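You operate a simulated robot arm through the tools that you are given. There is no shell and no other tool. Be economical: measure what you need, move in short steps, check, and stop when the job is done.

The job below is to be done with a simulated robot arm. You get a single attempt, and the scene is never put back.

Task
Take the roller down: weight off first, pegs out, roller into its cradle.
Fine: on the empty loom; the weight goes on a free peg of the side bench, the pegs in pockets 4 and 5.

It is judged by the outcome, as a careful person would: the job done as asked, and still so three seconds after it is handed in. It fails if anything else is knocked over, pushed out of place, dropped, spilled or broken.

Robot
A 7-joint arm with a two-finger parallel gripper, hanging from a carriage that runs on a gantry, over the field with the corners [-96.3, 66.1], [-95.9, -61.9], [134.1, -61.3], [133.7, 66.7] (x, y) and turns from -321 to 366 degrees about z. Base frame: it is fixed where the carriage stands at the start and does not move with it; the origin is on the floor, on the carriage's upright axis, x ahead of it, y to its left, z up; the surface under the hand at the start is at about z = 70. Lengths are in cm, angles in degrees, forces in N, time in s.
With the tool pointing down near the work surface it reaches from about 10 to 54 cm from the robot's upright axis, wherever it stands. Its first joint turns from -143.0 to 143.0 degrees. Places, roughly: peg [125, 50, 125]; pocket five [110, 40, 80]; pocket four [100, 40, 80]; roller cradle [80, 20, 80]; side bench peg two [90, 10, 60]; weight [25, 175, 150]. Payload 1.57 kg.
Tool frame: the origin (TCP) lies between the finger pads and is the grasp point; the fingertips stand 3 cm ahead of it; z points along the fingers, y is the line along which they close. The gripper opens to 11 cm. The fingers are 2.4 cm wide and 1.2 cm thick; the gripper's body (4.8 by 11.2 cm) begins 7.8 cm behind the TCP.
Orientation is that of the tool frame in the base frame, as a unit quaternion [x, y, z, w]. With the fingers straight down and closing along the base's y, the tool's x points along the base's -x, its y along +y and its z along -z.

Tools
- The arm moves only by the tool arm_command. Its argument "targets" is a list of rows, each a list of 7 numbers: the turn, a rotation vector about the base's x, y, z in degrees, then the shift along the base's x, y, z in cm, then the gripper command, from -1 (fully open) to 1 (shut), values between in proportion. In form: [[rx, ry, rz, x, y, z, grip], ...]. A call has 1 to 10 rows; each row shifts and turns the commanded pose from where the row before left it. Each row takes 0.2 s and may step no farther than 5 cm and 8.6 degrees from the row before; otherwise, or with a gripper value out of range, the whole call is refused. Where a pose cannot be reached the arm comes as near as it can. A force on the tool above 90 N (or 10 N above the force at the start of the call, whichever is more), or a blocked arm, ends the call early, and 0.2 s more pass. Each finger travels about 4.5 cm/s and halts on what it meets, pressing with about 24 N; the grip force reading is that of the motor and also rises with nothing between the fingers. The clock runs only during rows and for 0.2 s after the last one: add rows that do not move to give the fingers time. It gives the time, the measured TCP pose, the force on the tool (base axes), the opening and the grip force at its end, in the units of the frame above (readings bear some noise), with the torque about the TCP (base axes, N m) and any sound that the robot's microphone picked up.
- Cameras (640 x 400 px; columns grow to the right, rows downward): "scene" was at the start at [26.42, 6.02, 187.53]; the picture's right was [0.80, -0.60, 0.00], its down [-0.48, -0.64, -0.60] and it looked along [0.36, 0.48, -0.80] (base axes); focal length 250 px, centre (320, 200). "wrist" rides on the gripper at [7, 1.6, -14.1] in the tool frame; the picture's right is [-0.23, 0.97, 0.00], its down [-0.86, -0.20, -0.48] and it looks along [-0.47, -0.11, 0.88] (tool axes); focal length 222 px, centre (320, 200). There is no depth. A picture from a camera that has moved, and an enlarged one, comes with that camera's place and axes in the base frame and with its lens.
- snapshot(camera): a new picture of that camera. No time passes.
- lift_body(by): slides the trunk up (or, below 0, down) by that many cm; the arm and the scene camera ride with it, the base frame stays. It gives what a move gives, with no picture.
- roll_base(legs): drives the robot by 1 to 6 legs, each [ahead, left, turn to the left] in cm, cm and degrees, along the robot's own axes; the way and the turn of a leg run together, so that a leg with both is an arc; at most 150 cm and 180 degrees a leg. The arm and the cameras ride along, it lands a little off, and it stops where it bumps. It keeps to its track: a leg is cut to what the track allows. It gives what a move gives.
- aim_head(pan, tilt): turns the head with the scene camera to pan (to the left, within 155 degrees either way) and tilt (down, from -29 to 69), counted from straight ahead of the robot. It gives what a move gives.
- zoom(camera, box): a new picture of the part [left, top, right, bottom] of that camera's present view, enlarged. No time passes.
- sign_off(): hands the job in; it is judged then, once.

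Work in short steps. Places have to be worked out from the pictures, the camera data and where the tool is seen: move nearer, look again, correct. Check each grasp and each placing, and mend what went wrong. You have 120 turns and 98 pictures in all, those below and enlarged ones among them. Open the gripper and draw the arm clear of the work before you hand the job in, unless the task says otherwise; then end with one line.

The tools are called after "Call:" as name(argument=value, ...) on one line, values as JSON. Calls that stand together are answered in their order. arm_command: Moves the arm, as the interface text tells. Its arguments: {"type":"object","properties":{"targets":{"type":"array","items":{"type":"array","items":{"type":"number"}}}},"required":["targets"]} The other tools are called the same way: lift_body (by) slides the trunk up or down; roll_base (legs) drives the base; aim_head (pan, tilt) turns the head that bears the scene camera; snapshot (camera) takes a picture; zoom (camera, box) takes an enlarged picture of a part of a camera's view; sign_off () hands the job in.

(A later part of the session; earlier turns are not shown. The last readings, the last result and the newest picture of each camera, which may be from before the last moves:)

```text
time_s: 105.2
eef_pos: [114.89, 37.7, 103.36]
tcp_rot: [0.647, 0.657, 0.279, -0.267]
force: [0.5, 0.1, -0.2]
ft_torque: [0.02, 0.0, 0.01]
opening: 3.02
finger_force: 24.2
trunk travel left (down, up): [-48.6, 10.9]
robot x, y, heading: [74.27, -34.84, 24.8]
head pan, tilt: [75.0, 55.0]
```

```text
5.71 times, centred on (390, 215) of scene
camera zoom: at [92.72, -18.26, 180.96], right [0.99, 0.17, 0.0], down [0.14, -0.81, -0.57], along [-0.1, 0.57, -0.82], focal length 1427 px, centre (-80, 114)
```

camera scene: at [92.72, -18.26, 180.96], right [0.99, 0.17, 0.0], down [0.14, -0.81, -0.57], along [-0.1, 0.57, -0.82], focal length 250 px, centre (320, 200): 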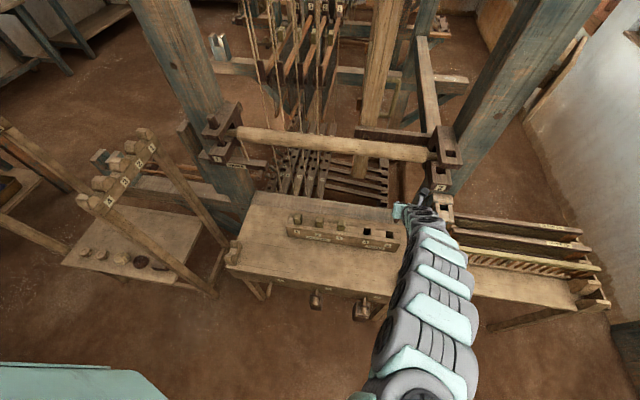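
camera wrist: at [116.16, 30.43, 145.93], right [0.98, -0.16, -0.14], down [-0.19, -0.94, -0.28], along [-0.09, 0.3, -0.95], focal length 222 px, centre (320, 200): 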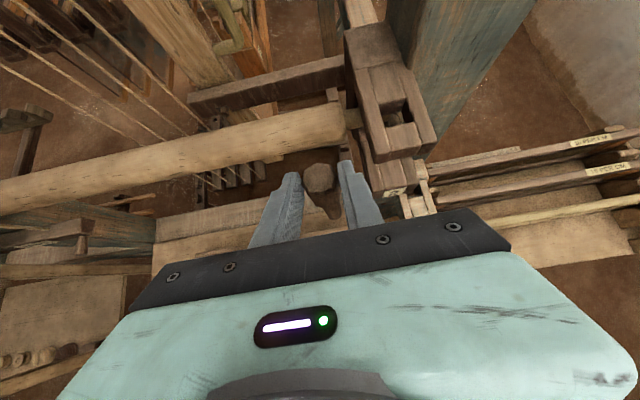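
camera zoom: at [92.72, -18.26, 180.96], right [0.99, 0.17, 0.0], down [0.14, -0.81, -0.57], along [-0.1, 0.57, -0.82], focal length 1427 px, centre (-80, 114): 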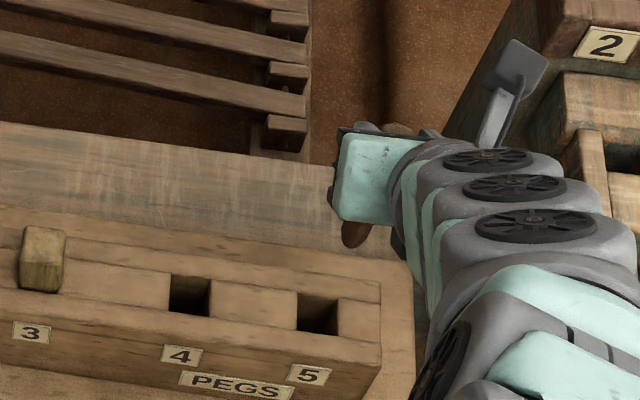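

Pocket 5 centre ≈(114.7, 38.1), opening ≈3.2 cm; the peg tip is at ≈(115.3, 39.9, 88.5). I shift (−0.6, −1.8) and come down to just above the pocket.

Call:
arm_command(targets=[[0, 0, 0, -0.3, -0.9, 0, 1], [0, 0, 0, -0.3, -0.9, 0, 1], [0, 0, 0, 0, 0, -2.5, 1], [0, 0, 0, 0, 0, -2.5, 1], [0, 0, 0, 0, 0, 0, 1]])

Call:
zoom(camera="wrist", box=[240, 130, 400, 230])

Call:
zoom(camera="scene", box=[340, 180, 440, 250])

```text
time_s: 106.4
eef_pos: [114.45, 35.9, 98.27]
tcp_rot: [0.647, 0.657, 0.281, -0.266]
force: [-0.5, 0.5, -0.5]
ft_torque: [0.02, -0.04, -0.01]
opening: 2.99
finger_force: 23.8
trunk travel left (down, up): [-48.6, 10.9]
robot x, y, heading: [74.55, -34.34, 24.8]
head pan, tilt: [75.0, 55.0]
```

```text
4.00 times, centred on (320, 180) of wrist
camera zoom: at [115.75, 30.87, 113.18], right [0.98, -0.15, -0.14], down [-0.19, -0.94, -0.28], along [-0.09, 0.3, -0.95], focal length 888 px, centre (320, 280)
```

zoom: 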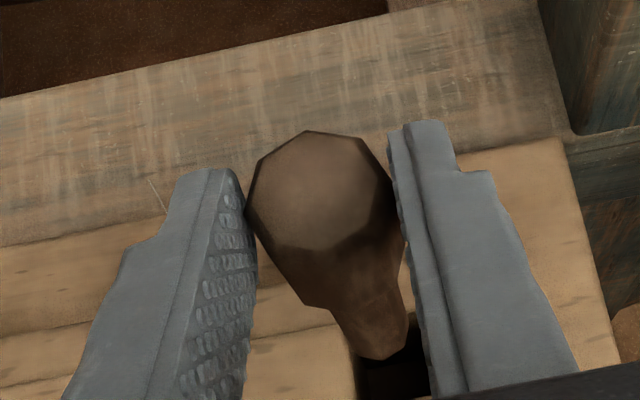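

```text
5.71 times, centred on (390, 215) of scene
camera zoom: at [92.71, -18.27, 180.96], right [0.99, 0.17, 0.0], down [0.14, -0.81, -0.57], along [-0.1, 0.57, -0.82], focal length 1427 px, centre (-80, 114)
```

zoom: 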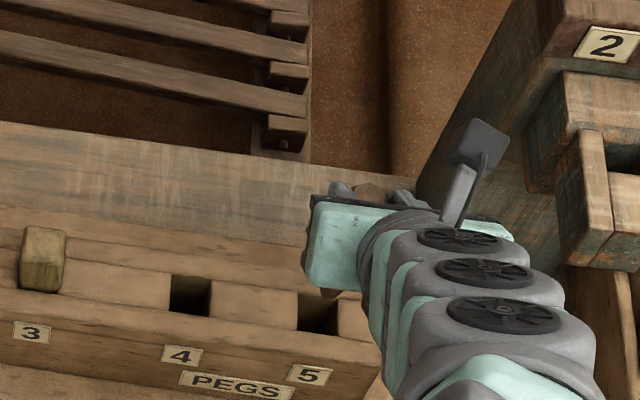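

The tip is nearly centred over the pocket (wrist view). I nudge (+0.2, +0.2) and lower 5 cm, watching force.

Call:
arm_command(targets=[[0, 0, 0, 0.2, 0.2, -1, 1], [0, 0, 0, 0, 0, -1, 1], [0, 0, 0, 0, 0, -1, 1], [0, 0, 0, 0, 0, -1, 1], [0, 0, 0, 0, 0, -1, 1], [0, 0, 0, 0, 0, 0, 1]])

Call:
zoom(camera="wrist", box=[240, 130, 400, 230])

```text
time_s: 107.8
eef_pos: [114.5, 36.11, 93.07]
tcp_rot: [0.648, 0.657, 0.28, -0.266]
force: [-0.3, 0.0, -0.6]
ft_torque: [-0.01, -0.04, 0.01]
opening: 2.99
finger_force: 24.5
trunk travel left (down, up): [-48.6, 10.9]
robot x, y, heading: [74.51, -34.54, 24.8]
head pan, tilt: [75.0, 55.0]
```

```text
4.00 times, centred on (320, 180) of wrist
camera zoom: at [115.84, 31.05, 108.09], right [0.98, -0.15, -0.14], down [-0.19, -0.94, -0.28], along [-0.09, 0.3, -0.95], focal length 888 px, centre (320, 280)
```

zoom: 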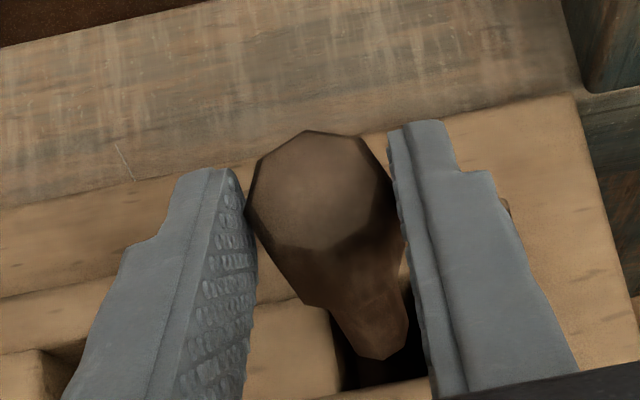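

No contact; the tip is in the pocket. Continue lowering.

Call:
arm_command(targets=[[0, 0, 0, 0.1, 0, -1, 1], [0, 0, 0, 0, 0, -1, 1], [0, 0, 0, 0, 0, -1, 1], [0, 0, 0, 0, 0, -1, 1], [0, 0, 0, 0, 0, 0, 1]])

Call:
zoom(camera="wrist", box=[240, 130, 400, 230])

```text
time_s: 109.0
eef_pos: [114.74, 35.99, 89.96]
tcp_rot: [0.647, 0.656, 0.281, -0.267]
force: [0.1, 0.2, -0.2]
ft_torque: [-0.02, 0.04, 0.01]
opening: 3.0
finger_force: 24.1
out of reach, approached as far as the arm can: row 4
trunk travel left (down, up): [-48.6, 10.9]
robot x, y, heading: [74.03, -34.75, 24.8]
head pan, tilt: [75.0, 55.0]
```

```text
4.00 times, centred on (320, 180) of wrist
camera zoom: at [116.05, 30.9, 104.93], right [0.98, -0.15, -0.14], down [-0.19, -0.94, -0.28], along [-0.09, 0.3, -0.95], focal length 888 px, centre (320, 280)
```

zoom: 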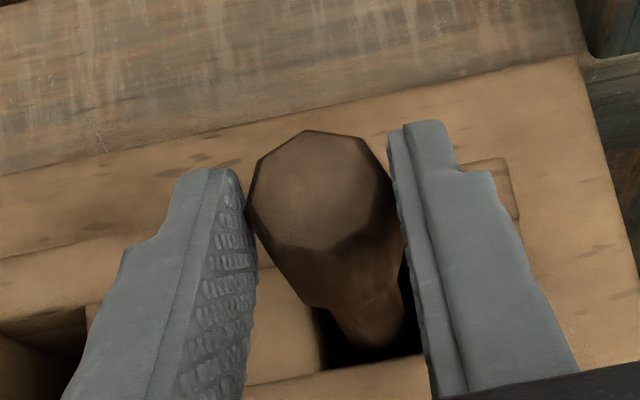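

The peg is going in; the arm is at its reach limit, so I use the trunk.

Call:
lift_body(by=-2.5)

Call:
lift_body(by=-1.5)

Call:
zoom(camera="wrist", box=[240, 130, 400, 230])

```text
time_s: 109.7
eef_pos: [114.69, 36.03, 87.48]
tcp_rot: [0.647, 0.657, 0.28, -0.267]
force: [-0.5, 0.4, -0.8]
ft_torque: [-0.01, -0.02, -0.02]
opening: 2.98
finger_force: 23.8
trunk travel left (down, up): [-46.1, 13.4]
robot x, y, heading: [74.2, -34.66, 24.7]
head pan, tilt: [75.0, 55.0]
```

```text
time_s: 110.3
eef_pos: [114.76, 36.01, 86.02]
tcp_rot: [0.648, 0.656, 0.281, -0.267]
force: [0.1, -0.4, -1.1]
ft_torque: [-0.01, 0.0, 0.05]
opening: 2.99
finger_force: 23.7
trunk travel left (down, up): [-44.6, 14.9]
robot x, y, heading: [73.92, -35.03, 24.9]
head pan, tilt: [75.0, 55.0]
```

```text
4.00 times, centred on (320, 180) of wrist
camera zoom: at [116.07, 30.91, 100.93], right [0.98, -0.15, -0.14], down [-0.19, -0.94, -0.28], along [-0.09, 0.3, -0.95], focal length 888 px, centre (320, 280)
```

zoom: 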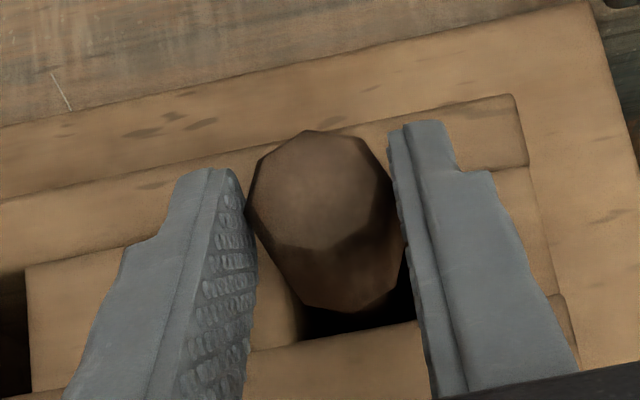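

Another 1.5 cm, then check force.

Call:
lift_body(by=-1.5)

Call:
lift_body(by=-0.7)

```text
time_s: 110.9
eef_pos: [114.86, 36.27, 84.92]
tcp_rot: [0.647, 0.656, 0.282, -0.267]
force: [-2.0, -1.1, 15.7]
ft_torque: [0.19, -0.16, 0.07]
opening: 3.02
finger_force: 24.1
trunk travel left (down, up): [-43.1, 16.4]
robot x, y, heading: [74.32, -34.56, 24.7]
head pan, tilt: [75.0, 55.0]
```

```text
time_s: 111.5
eef_pos: [114.84, 36.36, 83.87]
tcp_rot: [0.647, 0.656, 0.282, -0.267]
force: [-1.4, 3.3, 16.8]
ft_torque: [0.41, -0.24, 0.11]
opening: 3.0
finger_force: 24.2
trunk travel left (down, up): [-42.4, 17.1]
robot x, y, heading: [74.15, -34.77, 24.8]
head pan, tilt: [75.0, 55.0]
```

The peg bears on the pocket (+16 N). I release it and back out along the tool axis.

Call:
arm_command(targets=[[0, 0, 0, 0, 0, 0.3, 0.8], [0, 0, 0, 0, 0, 0, 0.2], [0, 0, 0, 0, 0, 0, -0.4], [0, 0, 0, 0, 0, 0, -0.5], [0, 0, 0, 0, 0, 0, -0.5], [0, 0, 0, 0, -1.5, 2, -0.5], [0, 0, 0, 0, -1.5, 2, -0.5], [0, 0, 0, 0, -2, 2.5, -0.5], [0, 0, 0, 0, -2, 3, -0.5]])

Call:
snapshot(camera="wrist")

```text
time_s: 113.5
eef_pos: [114.91, 28.95, 93.68]
tcp_rot: [0.647, 0.658, 0.28, -0.265]
force: [-0.3, 1.1, -0.3]
ft_torque: [-0.06, 0.0, -0.04]
opening: 8.24
finger_force: 0.0
trunk travel left (down, up): [-42.4, 17.1]
robot x, y, heading: [73.88, -34.69, 24.6]
head pan, tilt: [75.0, 55.0]
```

```text
21 pictures are left
camera wrist: at [116.2, 23.84, 108.57], right [0.98, -0.15, -0.14], down [-0.19, -0.94, -0.28], along [-0.09, 0.3, -0.95], focal length 222 px, centre (320, 200)
```

wrist: 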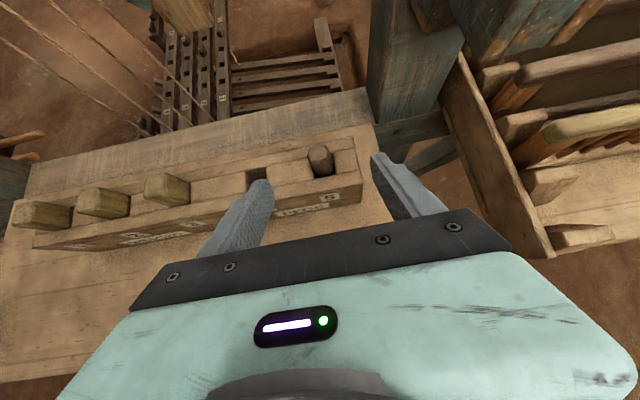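

Peg 2 sits in pocket 5. Now I raise the trunk and drive toward the left bracket.

Call:
lift_body(by=7.5)

Call:
roll_base(legs=[[-67.9, 29.6, 0]])

Call:
arm_command(targets=[[0, 0, 0, 0.4, 0.5, 4, -0.5], [0, 0, 0, 0.4, 0.5, 4, -0.5], [0, 0, 0, 0.4, 0.5, 4, -0.5], [0, 0, 0, 0.4, 0.5, 4, -0.5], [0, 0, 0, 0.4, 0.5, 4, -0.5], [0, 0, 0, 0.4, 0.5, 4, -0.5], [0, 0, 0, 0.4, 0.5, 4, -0.5], [0, 0, 0, 0.4, 1, 4, -0.5], [0, 0, 0, 0, 0, 0, -0.5]])

Call:
snapshot(camera="wrist")

```text
time_s: 114.6
eef_pos: [114.8, 29.11, 101.11]
tcp_rot: [0.647, 0.657, 0.28, -0.267]
force: [0.3, 0.3, 0.1]
ft_torque: [0.01, 0.0, 0.02]
opening: 8.25
finger_force: 0.0
trunk travel left (down, up): [-49.9, 9.6]
robot x, y, heading: [74.01, -34.74, 24.8]
head pan, tilt: [75.0, 55.0]
```

```text
time_s: 118.7
eef_pos: [40.21, 26.94, 101.11]
tcp_rot: [0.645, 0.659, 0.279, -0.268]
force: [0.1, 0.8, -0.5]
ft_torque: [0.02, 0.02, -0.02]
opening: 8.24
finger_force: 0.1
trunk travel left (down, up): [-49.9, 9.6]
robot x, y, heading: [-0.19, -36.68, 25.2]
head pan, tilt: [75.0, 55.0]
```

```text
time_s: 120.7
eef_pos: [47.78, 36.44, 125.58]
tcp_rot: [0.644, 0.66, 0.279, -0.268]
force: [0.5, -0.3, 0.3]
ft_torque: [-0.01, 0.01, 0.0]
opening: 8.23
finger_force: 0.0
out of reach, approached as far as the arm can: row 1, 2, 3, 4, 5, 6
trunk travel left (down, up): [-49.9, 9.6]
robot x, y, heading: [-0.42, -36.87, 25.1]
head pan, tilt: [75.0, 55.0]
```

```text
20 pictures are left
camera wrist: at [49.16, 31.38, 140.41], right [0.98, -0.15, -0.14], down [-0.18, -0.94, -0.28], along [-0.09, 0.3, -0.95], focal length 222 px, centre (320, 200)
```

wrist: 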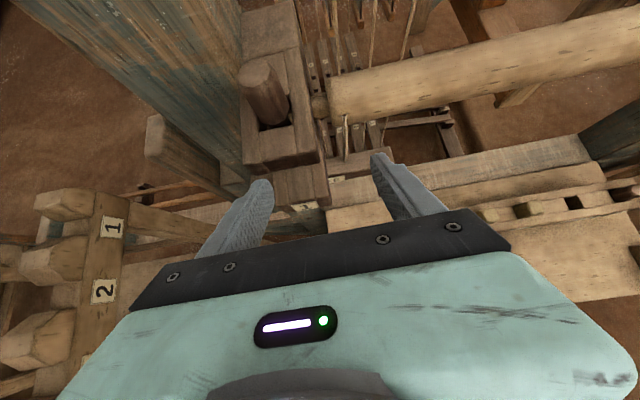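

Left peg head measured at (44.9, 45.4, 128.3). I rise to the pre-grasp pose above and behind it.

Call:
arm_command(targets=[[0, 0, 0, 0, 0, 2, -0.5], [0, 0, 0, -0.6, 0.6, 1.8, -0.5], [0, 0, 0, -0.8, 0.8, 1.8, -0.5], [0, 0, 0, -0.8, 0.8, 1.0, -0.5], [0, 0, 0, -0.7, 0.8, 0.8, -0.5], [0, 0, 0, 0, 0, 0, -0.5]])

Call:
snapshot(camera="wrist")

```text
time_s: 122.0
eef_pos: [44.99, 39.66, 132.94]
tcp_rot: [0.645, 0.659, 0.278, -0.268]
force: [-0.9, -0.1, -0.2]
ft_torque: [0.01, 0.01, -0.04]
opening: 8.26
finger_force: 0.1
trunk travel left (down, up): [-49.9, 9.6]
robot x, y, heading: [0.25, -37.06, 25.2]
head pan, tilt: [75.0, 55.0]
```

```text
19 pictures are left
camera wrist: at [46.25, 34.46, 147.83], right [0.98, -0.15, -0.14], down [-0.18, -0.94, -0.28], along [-0.09, 0.3, -0.95], focal length 222 px, centre (320, 200)
```

wrist: 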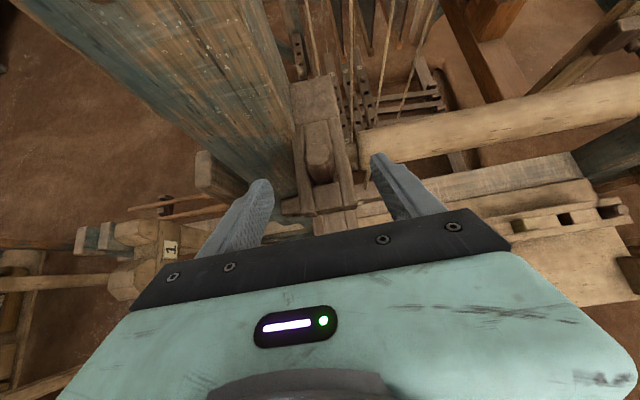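

Identical view to the right-hand pre-grasp. I descend to the same relative grasp, close, and pull up 3 cm.

Call:
arm_command(targets=[[0, 0, 0, 0, 2, -1.7, -0.5], [0, 0, 0, 0, 2.1, -1.8, -0.5], [0, 0, 0, 0, 0, 0, 0.2], [0, 0, 0, 0, 0, 0, 1], [0, 0, 0, 0, 0, 0, 1], [0, 0, 0, 0, 0, 0, 1], [0, 0, 0, 0, 0, 0, 1], [0, 0, 0, 0, 0, 1, 1], [0, 0, 0, 0, 0, 1, 1], [0, 0, 0, 0, 0, 1, 1]])

Call:
snapshot(camera="wrist")

```text
time_s: 124.2
eef_pos: [44.8, 43.67, 132.35]
tcp_rot: [0.645, 0.659, 0.278, -0.268]
force: [-0.4, -0.1, -0.1]
ft_torque: [-0.01, -0.02, 0.0]
opening: 3.01
finger_force: 23.9
trunk travel left (down, up): [-49.9, 9.6]
robot x, y, heading: [-0.16, -37.46, 25.5]
head pan, tilt: [75.0, 55.0]
```

```text
18 pictures are left
camera wrist: at [46.18, 38.54, 147.29], right [0.98, -0.15, -0.14], down [-0.18, -0.94, -0.28], along [-0.09, 0.3, -0.95], focal length 222 px, centre (320, 200)
```

wrist: 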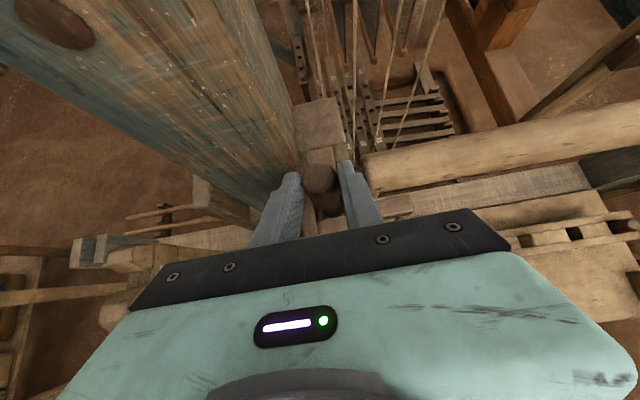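

Peg 1 comes out. Raise it fully clear, then carry it over the roller toward pocket 4.

Call:
lift_body(by=9)

Call:
arm_command(targets=[[0, 0, 0, 0, 0, 2, 1], [0, 0, 0, 0, 0, 2, 1], [0, 0, 0, 0, 0, 2, 1], [0, 0, 0, 0, 0, 0, 1]])

Call:
roll_base(legs=[[53.3, -27.4, 0]])

```text
time_s: 125.5
eef_pos: [44.76, 43.68, 141.35]
tcp_rot: [0.645, 0.659, 0.279, -0.268]
force: [-0.5, -1.2, 0.2]
ft_torque: [-0.03, 0.04, 0.04]
opening: 3.01
finger_force: 23.7
trunk travel left (down, up): [-58.9, 0.6]
robot x, y, heading: [0.03, -37.18, 25.0]
head pan, tilt: [75.0, 55.0]
```

```text
time_s: 126.5
eef_pos: [44.95, 43.66, 147.51]
tcp_rot: [0.645, 0.659, 0.279, -0.267]
force: [-0.7, -0.2, -1.1]
ft_torque: [-0.04, 0.01, -0.01]
opening: 3.02
finger_force: 24.2
trunk travel left (down, up): [-58.9, 0.6]
robot x, y, heading: [-0.3, -36.92, 25.3]
head pan, tilt: [75.0, 55.0]
```

```text
time_s: 129.9
eef_pos: [105.3, 41.29, 147.36]
tcp_rot: [0.645, 0.659, 0.278, -0.268]
force: [-0.6, 0.3, -0.9]
ft_torque: [-0.03, 0.01, 0.02]
opening: 3.02
finger_force: 23.8
trunk travel left (down, up): [-58.9, 0.6]
robot x, y, heading: [60.04, -38.99, 25.2]
head pan, tilt: [75.0, 55.0]
```

Clear passage. I lower the arm in front of the roller.

Call:
arm_command(targets=[[0, 0, 0, 0, -1, -3, 1], [0, 0, 0, 0, -1, -3, 1], [0, 0, 0, -0.1, -1, -3.2, 1], [0, 0, 0, -0.1, -1, -3.2, 1], [0, 0, 0, -0.1, -1, -3.2, 1], [0, 0, 0, -0.1, -1, -3.2, 1], [0, 0, 0, -0.1, -1, -3.2, 1], [0, 0, 0, -0.1, -1, -3.2, 1], [0, 0, 0, -0.1, -1, -3.2, 1], [0, 0, 0, 0, 0, 0, 1]])

Call:
roll_base(legs=[[1.6, 3.4, 0]])

Call:
lift_body(by=-11)

```text
time_s: 132.1
eef_pos: [104.71, 32.29, 119.09]
tcp_rot: [0.646, 0.658, 0.28, -0.268]
force: [0.2, -0.1, 0.4]
ft_torque: [-0.02, -0.03, 0.0]
opening: 3.02
finger_force: 24.0
trunk travel left (down, up): [-58.9, 0.6]
robot x, y, heading: [60.07, -39.07, 25.0]
head pan, tilt: [75.0, 55.0]
```

```text
time_s: 133.0
eef_pos: [104.64, 36.04, 119.14]
tcp_rot: [0.646, 0.658, 0.279, -0.268]
force: [-0.1, 0.8, -1.1]
ft_torque: [-0.01, 0.0, 0.0]
opening: 3.01
finger_force: 23.8
trunk travel left (down, up): [-58.9, 0.6]
robot x, y, heading: [59.97, -35.5, 24.9]
head pan, tilt: [75.0, 55.0]
```

```text
time_s: 134.4
eef_pos: [104.74, 36.0, 108.06]
tcp_rot: [0.645, 0.658, 0.28, -0.268]
force: [0.2, 0.1, 0.2]
ft_torque: [-0.04, -0.01, -0.02]
opening: 3.02
finger_force: 24.1
trunk travel left (down, up): [-47.9, 11.6]
robot x, y, heading: [59.99, -35.35, 25.0]
head pan, tilt: [75.0, 55.0]
```

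Directly over pocket 4. I lower to z 97 and check the tip alignment.

Call:
arm_command(targets=[[0, 0, 0, 0, 0, -2.8, 1], [0, 0, 0, 0, 0, -2.8, 1], [0, 0, 0, 0, 0, -2.8, 1], [0, 0, 0, 0, 0, -2.3, 1], [0, 0, 0, 0, 0, 0, 1]])

Call:
zoom(camera="wrist", box=[240, 130, 400, 230])

```text
time_s: 135.6
eef_pos: [104.89, 36.12, 97.34]
tcp_rot: [0.646, 0.658, 0.28, -0.267]
force: [0.7, 0.5, 0.3]
ft_torque: [0.0, -0.02, 0.02]
opening: 3.01
finger_force: 24.0
trunk travel left (down, up): [-47.9, 11.6]
robot x, y, heading: [59.62, -35.48, 25.0]
head pan, tilt: [75.0, 55.0]
```

```text
4.00 times, centred on (320, 180) of wrist
camera zoom: at [106.09, 30.96, 112.24], right [0.98, -0.15, -0.14], down [-0.18, -0.94, -0.28], along [-0.09, 0.3, -0.95], focal length 888 px, centre (320, 280)
```

zoom: 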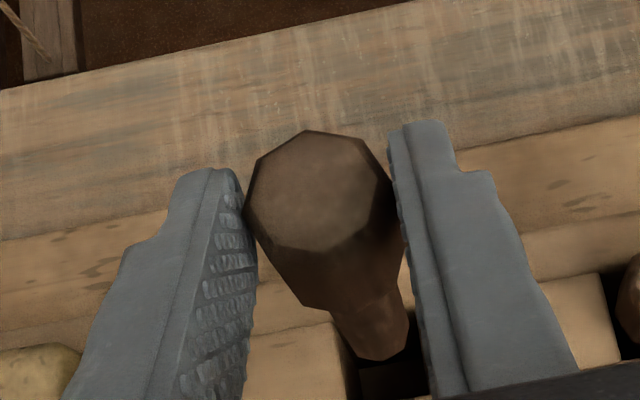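

Alignment matches the pocket 5 run. Lower 5 cm watching force, then finish with the trunk.

Call:
arm_command(targets=[[0, 0, 0, 0, 0, -1, 1], [0, 0, 0, 0, 0, -1, 1], [0, 0, 0, 0, 0, -1, 1], [0, 0, 0, 0, 0, -1, 1], [0, 0, 0, 0, 0, -1, 1], [0, 0, 0, 0, 0, -1, 1], [0, 0, 0, 0, 0, 0, 1]])

Call:
zoom(camera="wrist", box=[240, 130, 400, 230])

```text
time_s: 137.2
eef_pos: [104.74, 35.61, 92.9]
tcp_rot: [0.646, 0.658, 0.28, -0.267]
force: [-0.2, 0.4, -0.8]
ft_torque: [0.01, -0.01, -0.01]
opening: 3.0
finger_force: 24.0
out of reach, approached as far as the arm can: row 5, 6
trunk travel left (down, up): [-47.9, 11.6]
robot x, y, heading: [60.16, -35.57, 25.2]
head pan, tilt: [75.0, 55.0]
```

```text
4.00 times, centred on (320, 180) of wrist
camera zoom: at [106.18, 30.53, 107.77], right [0.98, -0.15, -0.14], down [-0.18, -0.94, -0.28], along [-0.09, 0.3, -0.95], focal length 888 px, centre (320, 280)
```

zoom: 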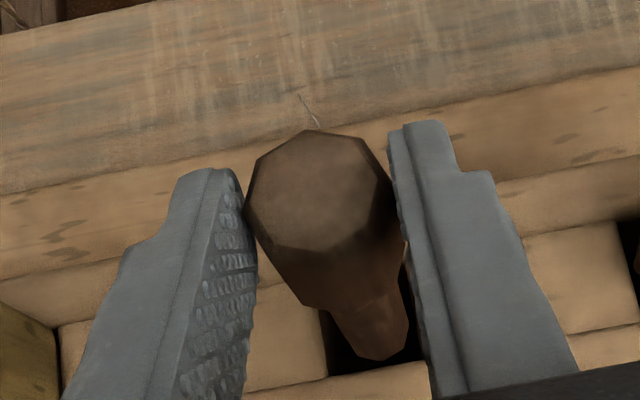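

Slightly short in y from the reach limit; I lower the trunk and correct +0.4 in y.

Call:
lift_body(by=-3)

Call:
arm_command(targets=[[0, 0, 0, 0, 0.4, 0, 1], [0, 0, 0, 0, 0, 0, 1]])

Call:
lift_body(by=-3.5)

Call:
zoom(camera="wrist", box=[240, 130, 400, 230])

```text
time_s: 137.9
eef_pos: [104.9, 35.7, 89.91]
tcp_rot: [0.645, 0.659, 0.28, -0.268]
force: [0.2, -0.4, 0.3]
ft_torque: [-0.03, 0.0, 0.02]
opening: 3.03
finger_force: 24.1
trunk travel left (down, up): [-44.9, 14.6]
robot x, y, heading: [60.08, -35.4, 25.2]
head pan, tilt: [75.0, 55.0]
```

```text
time_s: 138.5
eef_pos: [104.75, 35.84, 89.94]
tcp_rot: [0.645, 0.659, 0.28, -0.267]
force: [0.8, -0.1, 0.0]
ft_torque: [-0.05, 0.0, 0.03]
opening: 3.02
finger_force: 24.5
trunk travel left (down, up): [-44.9, 14.6]
robot x, y, heading: [60.03, -35.59, 24.8]
head pan, tilt: [75.0, 55.0]
```

```text
time_s: 139.3
eef_pos: [104.87, 35.91, 86.42]
tcp_rot: [0.645, 0.66, 0.279, -0.266]
force: [0.1, -0.8, 0.4]
ft_torque: [-0.02, -0.01, 0.01]
opening: 3.0
finger_force: 24.0
trunk travel left (down, up): [-41.4, 18.1]
robot x, y, heading: [60.08, -35.57, 25.3]
head pan, tilt: [75.0, 55.0]
```

```text
4.00 times, centred on (320, 180) of wrist
camera zoom: at [106.2, 30.88, 101.34], right [0.98, -0.15, -0.14], down [-0.18, -0.94, -0.28], along [-0.09, 0.3, -0.95], focal length 888 px, centre (320, 280)
```

zoom: 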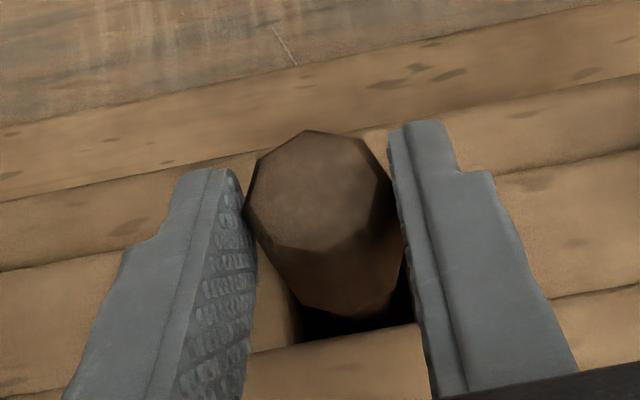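

In the pocket. Lower until it bears.

Call:
lift_body(by=-1.6)

Call:
lift_body(by=-0.6)

Call:
arm_command(targets=[[0, 0, 0, 0, 0, 0.3, 0.8], [0, 0, 0, 0, 0, 0, 0.2], [0, 0, 0, 0, 0, 0, -0.4], [0, 0, 0, 0, 0, 0, -0.5], [0, 0, 0, 0, 0, 0, -0.5], [0, 0, 0, 0, -1.5, 2, -0.5], [0, 0, 0, 0, -1.5, 2, -0.5], [0, 0, 0, 0, -2, 2.5, -0.5], [0, 0, 0, 0, -2, 3, -0.5]])

Call:
snapshot(camera="wrist")

```text
time_s: 140.0
eef_pos: [105.02, 36.06, 84.78]
tcp_rot: [0.645, 0.66, 0.28, -0.266]
force: [-0.2, 0.6, 3.4]
ft_torque: [0.04, 0.02, 0.0]
opening: 3.01
finger_force: 24.4
trunk travel left (down, up): [-39.8, 19.7]
robot x, y, heading: [59.88, -35.57, 25.0]
head pan, tilt: [75.0, 55.0]
```

```text
time_s: 140.5
eef_pos: [105.09, 36.37, 84.51]
tcp_rot: [0.644, 0.66, 0.281, -0.266]
force: [-3.0, 0.2, 17.5]
ft_torque: [0.32, -0.18, 0.01]
opening: 3.01
finger_force: 24.0
trunk travel left (down, up): [-39.2, 20.3]
robot x, y, heading: [59.82, -35.4, 25.2]
head pan, tilt: [75.0, 55.0]
```

```text
time_s: 142.5
eef_pos: [104.57, 28.88, 94.12]
tcp_rot: [0.644, 0.661, 0.278, -0.267]
force: [-0.5, 0.5, 0.9]
ft_torque: [-0.01, -0.01, -0.03]
opening: 8.26
finger_force: 0.1
trunk travel left (down, up): [-39.2, 20.3]
robot x, y, heading: [60.14, -35.3, 25.2]
head pan, tilt: [75.0, 55.0]
```

```text
14 pictures are left
camera wrist: at [106.0, 23.85, 108.97], right [0.98, -0.15, -0.14], down [-0.18, -0.94, -0.28], along [-0.09, 0.3, -0.95], focal length 222 px, centre (320, 200)
```

wrist: 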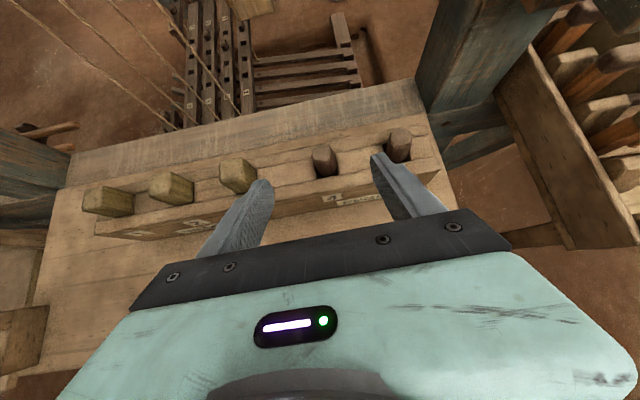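

Both pegs are in 4 and 5. For the roller I need a vertical tool closing along y: raise the trunk, turn back to heading 0, drive left, and re-orient.

Call:
lift_body(by=16)

Call:
roll_base(legs=[[0, 0, -25], [-52, 20, 0]])

Call:
arm_command(targets=[[-6.8, 3.17, 0, 0, 0, 0, -0.5], [-6.8, 3.17, 0, 0, 0, 0, -0.5], [-6.8, 3.17, 0, 0, 0, 0, -0.5], [-6.8, 3.17, 0, 0, 0, 0, -0.5], [-6.8, 3.17, 0, 0, 0, 0, -0.5], [-6.8, 3.17, 0, 0, 0, 0, -0.5], [0, 0, 0, 0, 0, 0, -0.5]])

Call:
arm_command(targets=[[0, 0, 8.2, 0, 0, 0, -0.5], [0, 0, 8.2, 0, 0, 0, -0.5], [0, 0, 8.2, 0, 0, 0, -0.5], [0, 0, 8.2, 0, 0, 0, -0.5], [0, 0, 8.2, 0, 0, 0, -0.5], [0, 0, 8.2, 0, 0, 0, -0.5], [0, 0, 8.2, 0, 0, 0, -0.5], [0, 0, 0, 0, 0, 0, -0.5]])

```text
time_s: 144.3
eef_pos: [104.76, 28.88, 110.06]
tcp_rot: [0.645, 0.66, 0.28, -0.266]
force: [0.0, 0.2, -0.1]
ft_torque: [0.0, 0.0, -0.01]
opening: 8.25
finger_force: 0.0
trunk travel left (down, up): [-55.2, 4.3]
robot x, y, heading: [59.73, -35.21, 25.3]
head pan, tilt: [75.0, 55.0]
```

```text
time_s: 148.8
eef_pos: [75.87, 23.74, 110.07]
tcp_rot: [0.773, 0.504, 0.33, -0.199]
force: [-0.4, 0.4, 0.1]
ft_torque: [0.03, 0.01, 0.02]
opening: 8.26
finger_force: 0.1
trunk travel left (down, up): [-55.2, 4.3]
robot x, y, heading: [7.99, -15.28, 0.3]
head pan, tilt: [75.0, 55.0]
```

```text
time_s: 150.4
eef_pos: [75.75, 23.76, 110.1]
tcp_rot: [0.836, 0.547, 0.036, -0.017]
force: [-0.5, -0.7, 1.2]
ft_torque: [-0.03, 0.01, 0.01]
opening: 8.26
finger_force: 0.0
out of reach, approached as far as the arm can: row 6
trunk travel left (down, up): [-55.2, 4.3]
robot x, y, heading: [7.95, -15.64, 0.2]
head pan, tilt: [75.0, 55.0]
```

```text
time_s: 152.2
eef_pos: [74.31, 22.16, 110.72]
tcp_rot: [0.469, 0.882, 0.023, -0.032]
force: [-0.5, -0.4, 0.0]
ft_torque: [0.03, -0.02, 0.01]
opening: 8.23
finger_force: 0.1
out of reach, approached as far as the arm can: row 2, 7
trunk travel left (down, up): [-55.2, 4.3]
robot x, y, heading: [7.81, -16.07, 0.1]
head pan, tilt: [75.0, 55.0]
```

Continue the yaw while rising to z≈121.

Call:
arm_command(targets=[[0, 0, 8, 0.2, 0, 1.5, -0.5], [0, 0, 8, 0.2, 0, 1.5, -0.5], [0, 0, 8, 0.2, 0, 1.5, -0.5], [0, 0, 8, 0.2, 0, 1.5, -0.5], [0, 0, 8, 0.2, 0, 1.5, -0.5], [0, 0, 8, 0.2, 0, 1.5, -0.5], [0, 0, 8, 0.2, 0, 1.5, -0.5], [0, 0, 0, 0, 0, 0, -0.5]])

```text
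time_s: 154.0
eef_pos: [74.9, 21.64, 121.17]
tcp_rot: [0.0, 0.999, 0.006, -0.039]
force: [-0.4, 0.1, 0.5]
ft_torque: [-0.03, -0.04, -0.04]
opening: 8.26
finger_force: 0.0
out of reach, approached as far as the arm can: row 6
trunk travel left (down, up): [-55.2, 4.3]
robot x, y, heading: [8.0, -15.6, 0.1]
head pan, tilt: [75.0, 55.0]
```

Tool is nearly vertical (4.5° off about y). I correct, rise, and move the base 12 cm toward the roller.

Call:
arm_command(targets=[[-0.7, -4.5, 0, 0.5, 0, 2, -0.5], [0, 0, 0, 0.5, 0, 2.5, -0.5], [0, 0, 0, 0.5, 0, 2.5, -0.5], [0, 0, 0, 0.5, 0, 2.5, -0.5], [0, 0, 0, 0, 0, 0, -0.5]])

Call:
roll_base(legs=[[0, 12, 0]])

Call:
snapshot(camera="wrist")

```text
time_s: 155.2
eef_pos: [76.99, 21.61, 130.81]
tcp_rot: [0.002, 1.0, -0.001, 0.001]
force: [-0.6, 0.2, 0.0]
ft_torque: [0.03, -0.03, 0.02]
opening: 8.2
finger_force: 0.1
trunk travel left (down, up): [-55.2, 4.3]
robot x, y, heading: [8.35, -15.74, 0.0]
head pan, tilt: [75.0, 55.0]
```

```text
time_s: 156.5
eef_pos: [76.95, 33.49, 130.7]
tcp_rot: [0.001, 1.0, -0.001, 0.0]
force: [0.3, 0.2, 0.4]
ft_torque: [0.0, 0.02, -0.01]
opening: 8.23
finger_force: 0.1
trunk travel left (down, up): [-55.2, 4.3]
robot x, y, heading: [7.84, -3.82, 0.1]
head pan, tilt: [75.0, 55.0]
```

```text
13 pictures are left
camera wrist: at [69.96, 35.3, 144.81], right [0.23, 0.97, 0.0], down [0.85, -0.2, 0.48], along [0.47, -0.11, -0.88], focal length 222 px, centre (320, 200)
```

wrist: 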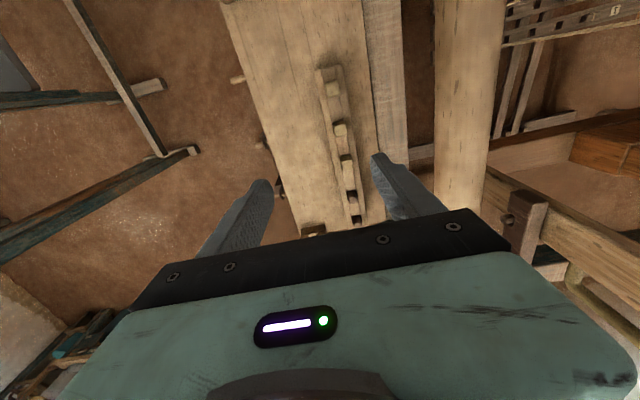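

Roller centre estimate: y≈49.9, z≈118, mid x≈84.3. I move above it at z 131 and verify.

Call:
arm_command(targets=[[0, 0, 0, 1.47, 3.28, 0.1, -0.5], [0, 0, 0, 1.47, 3.28, 0.1, -0.5], [0, 0, 0, 1.47, 3.28, 0.1, -0.5], [0, 0, 0, 1.47, 3.28, 0, -0.5], [0, 0, 0, 1.47, 3.28, 0, -0.5], [0, 0, 0, 0, 0, 0, -0.5]])

Call:
snapshot(camera="wrist")

```text
time_s: 157.9
eef_pos: [77.41, 34.66, 130.73]
tcp_rot: [0.001, 1.0, -0.001, 0.0]
force: [-0.2, 0.0, -0.8]
ft_torque: [-0.01, 0.0, 0.02]
opening: 8.26
finger_force: 0.1
out of reach, approached as far as the arm can: row 1, 2, 3, 4, 5
trunk travel left (down, up): [-55.2, 4.3]
robot x, y, heading: [8.07, -3.7, -0.2]
head pan, tilt: [75.0, 55.0]
```

```text
12 pictures are left
camera wrist: at [70.44, 36.38, 144.84], right [0.23, 0.97, 0.0], down [0.85, -0.2, 0.48], along [0.47, -0.11, -0.88], focal length 222 px, centre (320, 200)
```

wrist: 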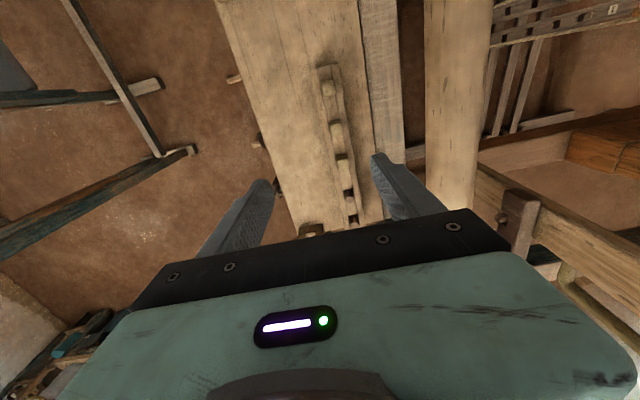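

The vertical tool's reach limit is ~79 cm, so I bring the hand in slightly and drive the base closer.

Call:
arm_command(targets=[[0, 0, 0, -3, 0, 0, -0.5], [0, 0, 0, -3, 2.5, 0.2, -0.5], [0, 0, 0, -3, 2.6, 0.2, -0.5], [0, 0, 0, 0, 2.6, 0, -0.5], [0, 0, 0, 0, 0, 0, -0.5]])

Call:
roll_base(legs=[[16, 0, 0], [0, 7.5, 0]])

Call:
snapshot(camera="wrist")

```text
time_s: 159.1
eef_pos: [68.44, 42.38, 131.2]
tcp_rot: [0.001, 1.0, 0.0, 0.0]
force: [-0.1, 0.5, -0.6]
ft_torque: [-0.04, -0.03, -0.01]
opening: 8.26
finger_force: 0.0
trunk travel left (down, up): [-55.2, 4.3]
robot x, y, heading: [8.36, -3.68, -0.1]
head pan, tilt: [75.0, 55.0]
```

```text
time_s: 161.1
eef_pos: [84.5, 49.76, 131.22]
tcp_rot: [0.001, 1.0, -0.001, 0.0]
force: [-0.1, -0.3, -0.3]
ft_torque: [-0.01, 0.0, 0.0]
opening: 8.24
finger_force: 0.1
trunk travel left (down, up): [-55.2, 4.3]
robot x, y, heading: [24.08, 4.33, -0.3]
head pan, tilt: [75.0, 55.0]
```

```text
11 pictures are left
camera wrist: at [77.5, 51.49, 145.31], right [0.23, 0.97, 0.0], down [0.85, -0.2, 0.48], along [0.47, -0.11, -0.88], focal length 222 px, centre (320, 200)
```

wrist: 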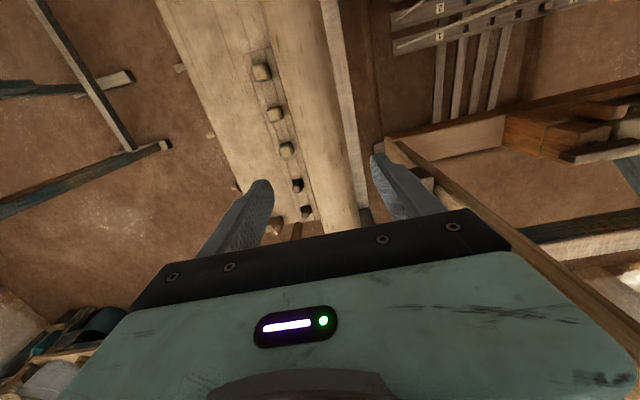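

Roller centre confirmed at y≈49.9 directly under the hand. I descend 12 cm around it and close.

Call:
arm_command(targets=[[0, 0, 0, 0, 0.1, -3, -0.5], [0, 0, 0, 0, 0, -3, -0.5], [0, 0, 0, 0, 0, -3, -0.5], [0, 0, 0, 0, 0, -3, -0.5], [0, 0, 0, 0, 0, 0, -0.5]])

Call:
arm_command(targets=[[0, 0, 0, 0, 0, 0, 0], [0, 0, 0, 0, 0, 0, 0.6], [0, 0, 0, 0, 0, 0, 1], [0, 0, 0, 0, 0, 0, 1], [0, 0, 0, 0, 0, 0, 1]])

```text
time_s: 162.3
eef_pos: [84.35, 49.92, 119.12]
tcp_rot: [0.002, 1.0, -0.001, -0.001]
force: [0.4, -0.2, -0.8]
ft_torque: [-0.01, 0.02, 0.02]
opening: 8.23
finger_force: 0.0
trunk travel left (down, up): [-55.2, 4.3]
robot x, y, heading: [24.2, 3.88, -0.3]
head pan, tilt: [75.0, 55.0]
```

```text
time_s: 163.5
eef_pos: [84.48, 50.04, 119.16]
tcp_rot: [0.001, 1.0, 0.0, 0.0]
force: [-1.2, 5.3, 1.7]
ft_torque: [0.17, -0.32, 0.55]
opening: 5.56
finger_force: 24.2
trunk travel left (down, up): [-55.2, 4.3]
robot x, y, heading: [24.11, 3.86, -0.1]
head pan, tilt: [75.0, 55.0]
```

Roller gripped (5.6 cm). I lift 0.5 cm and read the load.

Call:
arm_command(targets=[[0, 0, 0, 0, 0, 0.3, 1], [0, 0, 0, 0, 0, 0.3, 1], [0, 0, 0, 0, 0, 0, 1]])

Call:
aim_head(pan=40, tilt=48)

Call:
snapshot(camera="scene")

```text
time_s: 164.3
eef_pos: [84.4, 49.81, 119.69]
tcp_rot: [0.001, 1.0, -0.002, -0.001]
force: [1.1, 1.0, -11.5]
ft_torque: [0.0, -0.04, 0.07]
opening: 5.55
finger_force: 24.0
trunk travel left (down, up): [-55.2, 4.3]
robot x, y, heading: [23.96, 3.43, 0.1]
head pan, tilt: [75.0, 55.0]
```

```text
time_s: 165.3
eef_pos: [84.47, 49.84, 119.65]
tcp_rot: [0.002, 1.0, -0.001, -0.001]
force: [-0.5, 0.1, -11.5]
ft_torque: [0.01, -0.03, -0.12]
opening: 5.51
finger_force: 24.1
trunk travel left (down, up): [-55.2, 4.3]
robot x, y, heading: [24.18, 3.55, -0.3]
head pan, tilt: [40.0, 48.0]
```

```text
10 pictures are left
camera scene: at [51.99, 8.91, 188.45], right [0.64, -0.77, 0.0], down [-0.57, -0.48, -0.67], along [0.51, 0.43, -0.74], focal length 250 px, centre (320, 200)
```

scene: 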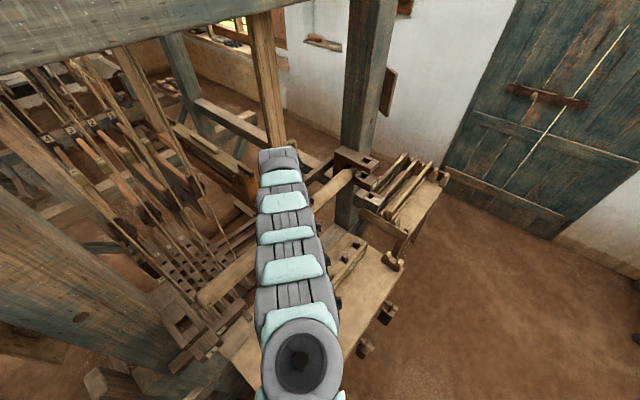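

The whole roller is borne (11.5 N), balanced. Now slide it out −y in small steps.

Call:
arm_command(targets=[[0, 0, 0, 0, -0.7, 0, 1], [0, 0, 0, 0, -0.8, 0, 1], [0, 0, 0, 0, -1, 0, 1], [0, 0, 0, 0, -1, 0, 1], [0, 0, 0, 0, 0, 0, 1]])

```text
time_s: 166.5
eef_pos: [84.32, 46.24, 119.62]
tcp_rot: [0.002, 1.0, -0.002, -0.001]
force: [1.0, 0.3, -11.9]
ft_torque: [-0.01, -0.03, 0.08]
opening: 5.56
finger_force: 24.0
trunk travel left (down, up): [-55.2, 4.3]
robot x, y, heading: [23.65, 3.64, -0.2]
head pan, tilt: [40.0, 48.0]
```

No contact. Continue out to y≈32.

Call:
arm_command(targets=[[0, 0, 0, 0, -1.5, 0, 1], [0, 0, 0, 0, -1.5, 0, 1], [0, 0, 0, 0, -1.6, 0, 1], [0, 0, 0, 0, -1.6, 0, 1], [0, 0, 0, 0, -1.6, 0, 1], [0, 0, 0, 0, -1.6, 0, 1], [0, 0, 0, 0, -1.6, 0, 1], [0, 0, 0, 0, -1.6, 0, 1], [0, 0, 0, 0, -1.6, 0, 1], [0, 0, 0, 0, 0, 0, 1]])

Call:
snapshot(camera="scene")

```text
time_s: 168.7
eef_pos: [86.34, 33.15, 119.18]
tcp_rot: [0.001, 1.0, -0.002, -0.003]
force: [-0.4, -0.6, -11.2]
ft_torque: [0.01, 0.0, -0.1]
opening: 5.56
finger_force: 24.1
out of reach, approached as far as the arm can: row 7, 8, 9
trunk travel left (down, up): [-55.2, 4.3]
robot x, y, heading: [23.79, 3.77, -0.4]
head pan, tilt: [40.0, 48.0]
```

```text
9 pictures are left
camera scene: at [51.99, 8.91, 188.46], right [0.64, -0.77, 0.0], down [-0.57, -0.48, -0.67], along [0.51, 0.43, -0.74], focal length 250 px, centre (320, 200)
```

scene: 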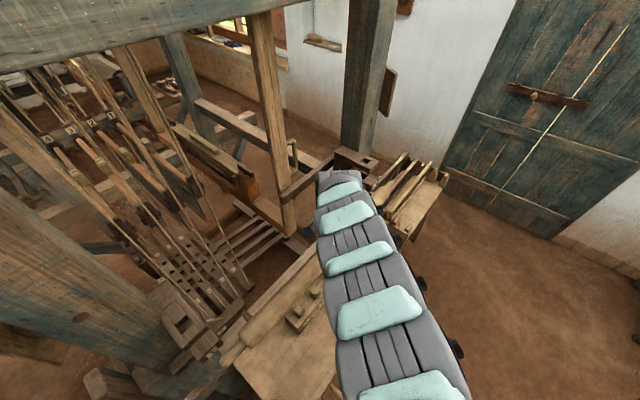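

The roller is out of the brackets. I drive −y over the cradle and −2 in x, then look from above.

Call:
roll_base(legs=[[0, -13.4, 0], [-1.9, 0, 0]])

Call:
lift_body(by=-25)

Call:
aim_head(pan=10, tilt=45)

Call:
snapshot(camera="scene")

```text
time_s: 170.4
eef_pos: [84.27, 19.73, 119.14]
tcp_rot: [0.002, 1.0, -0.002, -0.001]
force: [-0.5, -0.3, -12.2]
ft_torque: [-0.01, -0.02, 0.13]
opening: 5.56
finger_force: 23.3
trunk travel left (down, up): [-55.2, 4.3]
robot x, y, heading: [22.32, -9.64, -0.1]
head pan, tilt: [40.0, 48.0]
```

```text
time_s: 173.0
eef_pos: [84.23, 19.66, 94.12]
tcp_rot: [0.002, 1.0, -0.001, -0.002]
force: [-0.4, -0.4, -11.8]
ft_torque: [0.0, 0.0, -0.02]
opening: 5.49
finger_force: 24.2
trunk travel left (down, up): [-30.2, 29.3]
robot x, y, heading: [22.3, -9.61, -0.4]
head pan, tilt: [40.0, 48.0]
```

```text
time_s: 173.9
eef_pos: [84.23, 19.77, 94.25]
tcp_rot: [0.002, 1.0, -0.002, -0.002]
force: [-0.3, -0.5, -11.0]
ft_torque: [0.01, -0.03, -0.02]
opening: 5.49
finger_force: 24.1
trunk travel left (down, up): [-30.2, 29.3]
robot x, y, heading: [21.86, -9.6, -0.1]
head pan, tilt: [10.0, 45.0]
```

```text
8 pictures are left
camera scene: at [52.02, -8.16, 163.87], right [0.17, -0.98, 0.0], down [-0.7, -0.12, -0.71], along [0.7, 0.12, -0.71], focal length 250 px, centre (320, 200)
```

scene: 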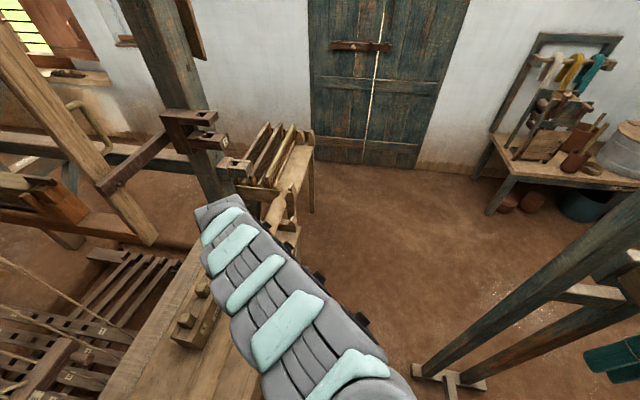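

I zoom on the right end, then look at the left end.

Call:
zoom(camera="scene", box=[230, 170, 330, 240])

Call:
aim_head(pan=100, tilt=66)

Call:
snapshot(camera="scene")

```text
5.71 times, centred on (280, 205) of scene
camera zoom: at [52.02, -8.16, 163.87], right [0.17, -0.98, 0.0], down [-0.7, -0.12, -0.71], along [0.7, 0.12, -0.71], focal length 1427 px, centre (549, 171)
```

zoom: 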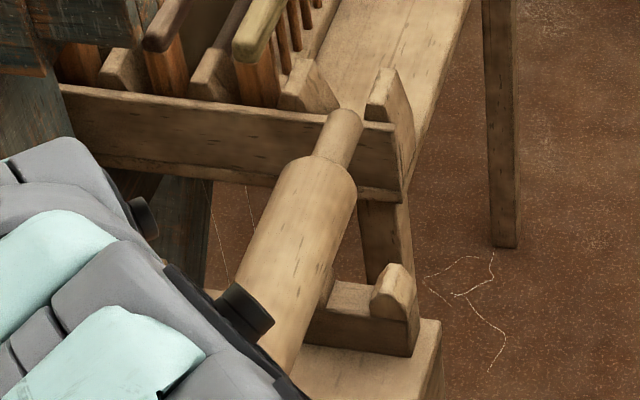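

```text
time_s: 175.6
eef_pos: [84.17, 19.8, 94.15]
tcp_rot: [0.002, 1.0, -0.002, -0.002]
force: [-0.1, 0.8, -12.0]
ft_torque: [-0.05, -0.04, 0.0]
opening: 5.53
finger_force: 24.1
trunk travel left (down, up): [-30.2, 29.3]
robot x, y, heading: [21.89, -9.67, -0.3]
head pan, tilt: [100.0, 66.0]
```

```text
6 pictures are left
camera scene: at [42.98, -3.71, 161.27], right [0.99, 0.17, 0.0], down [0.16, -0.9, -0.41], along [-0.07, 0.4, -0.91], focal length 250 px, centre (320, 200)
```

scene: 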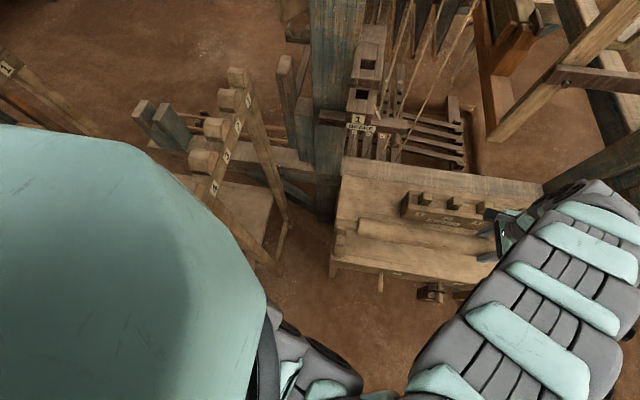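

I zoom in on the left end.

Call:
zoom(camera="scene", box=[310, 190, 430, 280])

```text
4.44 times, centred on (370, 235) of scene
camera zoom: at [42.98, -3.71, 161.27], right [0.99, 0.17, 0.0], down [0.16, -0.9, -0.41], along [-0.07, 0.4, -0.91], focal length 1110 px, centre (98, 44)
```

zoom: 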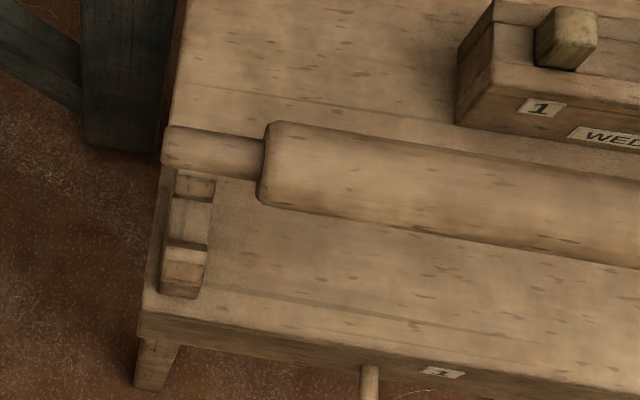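

Both ends need about +0.4 in y; x is centred. I correct, lower 14 cm, then creep down until the cradle takes the load.

Call:
arm_command(targets=[[0, 0, 0, 0.1, 0.4, 0, 1], [0, 0, 0, 0, 0, 0, 1]])

Call:
lift_body(by=-13)

Call:
zoom(camera="scene", box=[310, 190, 430, 280])

```text
time_s: 176.2
eef_pos: [84.33, 20.13, 94.15]
tcp_rot: [0.002, 1.0, -0.002, -0.002]
force: [0.8, 0.5, -11.5]
ft_torque: [0.0, 0.0, 0.01]
opening: 5.5
finger_force: 24.0
trunk travel left (down, up): [-30.2, 29.3]
robot x, y, heading: [22.15, -9.74, -0.2]
head pan, tilt: [100.0, 66.0]
```

```text
time_s: 177.8
eef_pos: [84.35, 20.19, 81.14]
tcp_rot: [0.002, 1.0, -0.002, -0.003]
force: [0.0, -1.0, -12.3]
ft_torque: [-0.01, -0.01, -0.04]
opening: 5.5
finger_force: 23.9
trunk travel left (down, up): [-17.2, 42.3]
robot x, y, heading: [22.21, -9.72, -0.1]
head pan, tilt: [100.0, 66.0]
```

```text
4.44 times, centred on (370, 235) of scene
camera zoom: at [42.98, -3.72, 148.28], right [0.98, 0.17, 0.0], down [0.16, -0.9, -0.41], along [-0.07, 0.4, -0.91], focal length 1110 px, centre (98, 44)
```

zoom: 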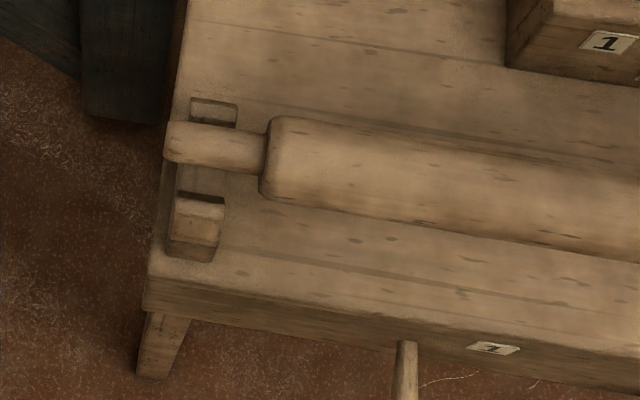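

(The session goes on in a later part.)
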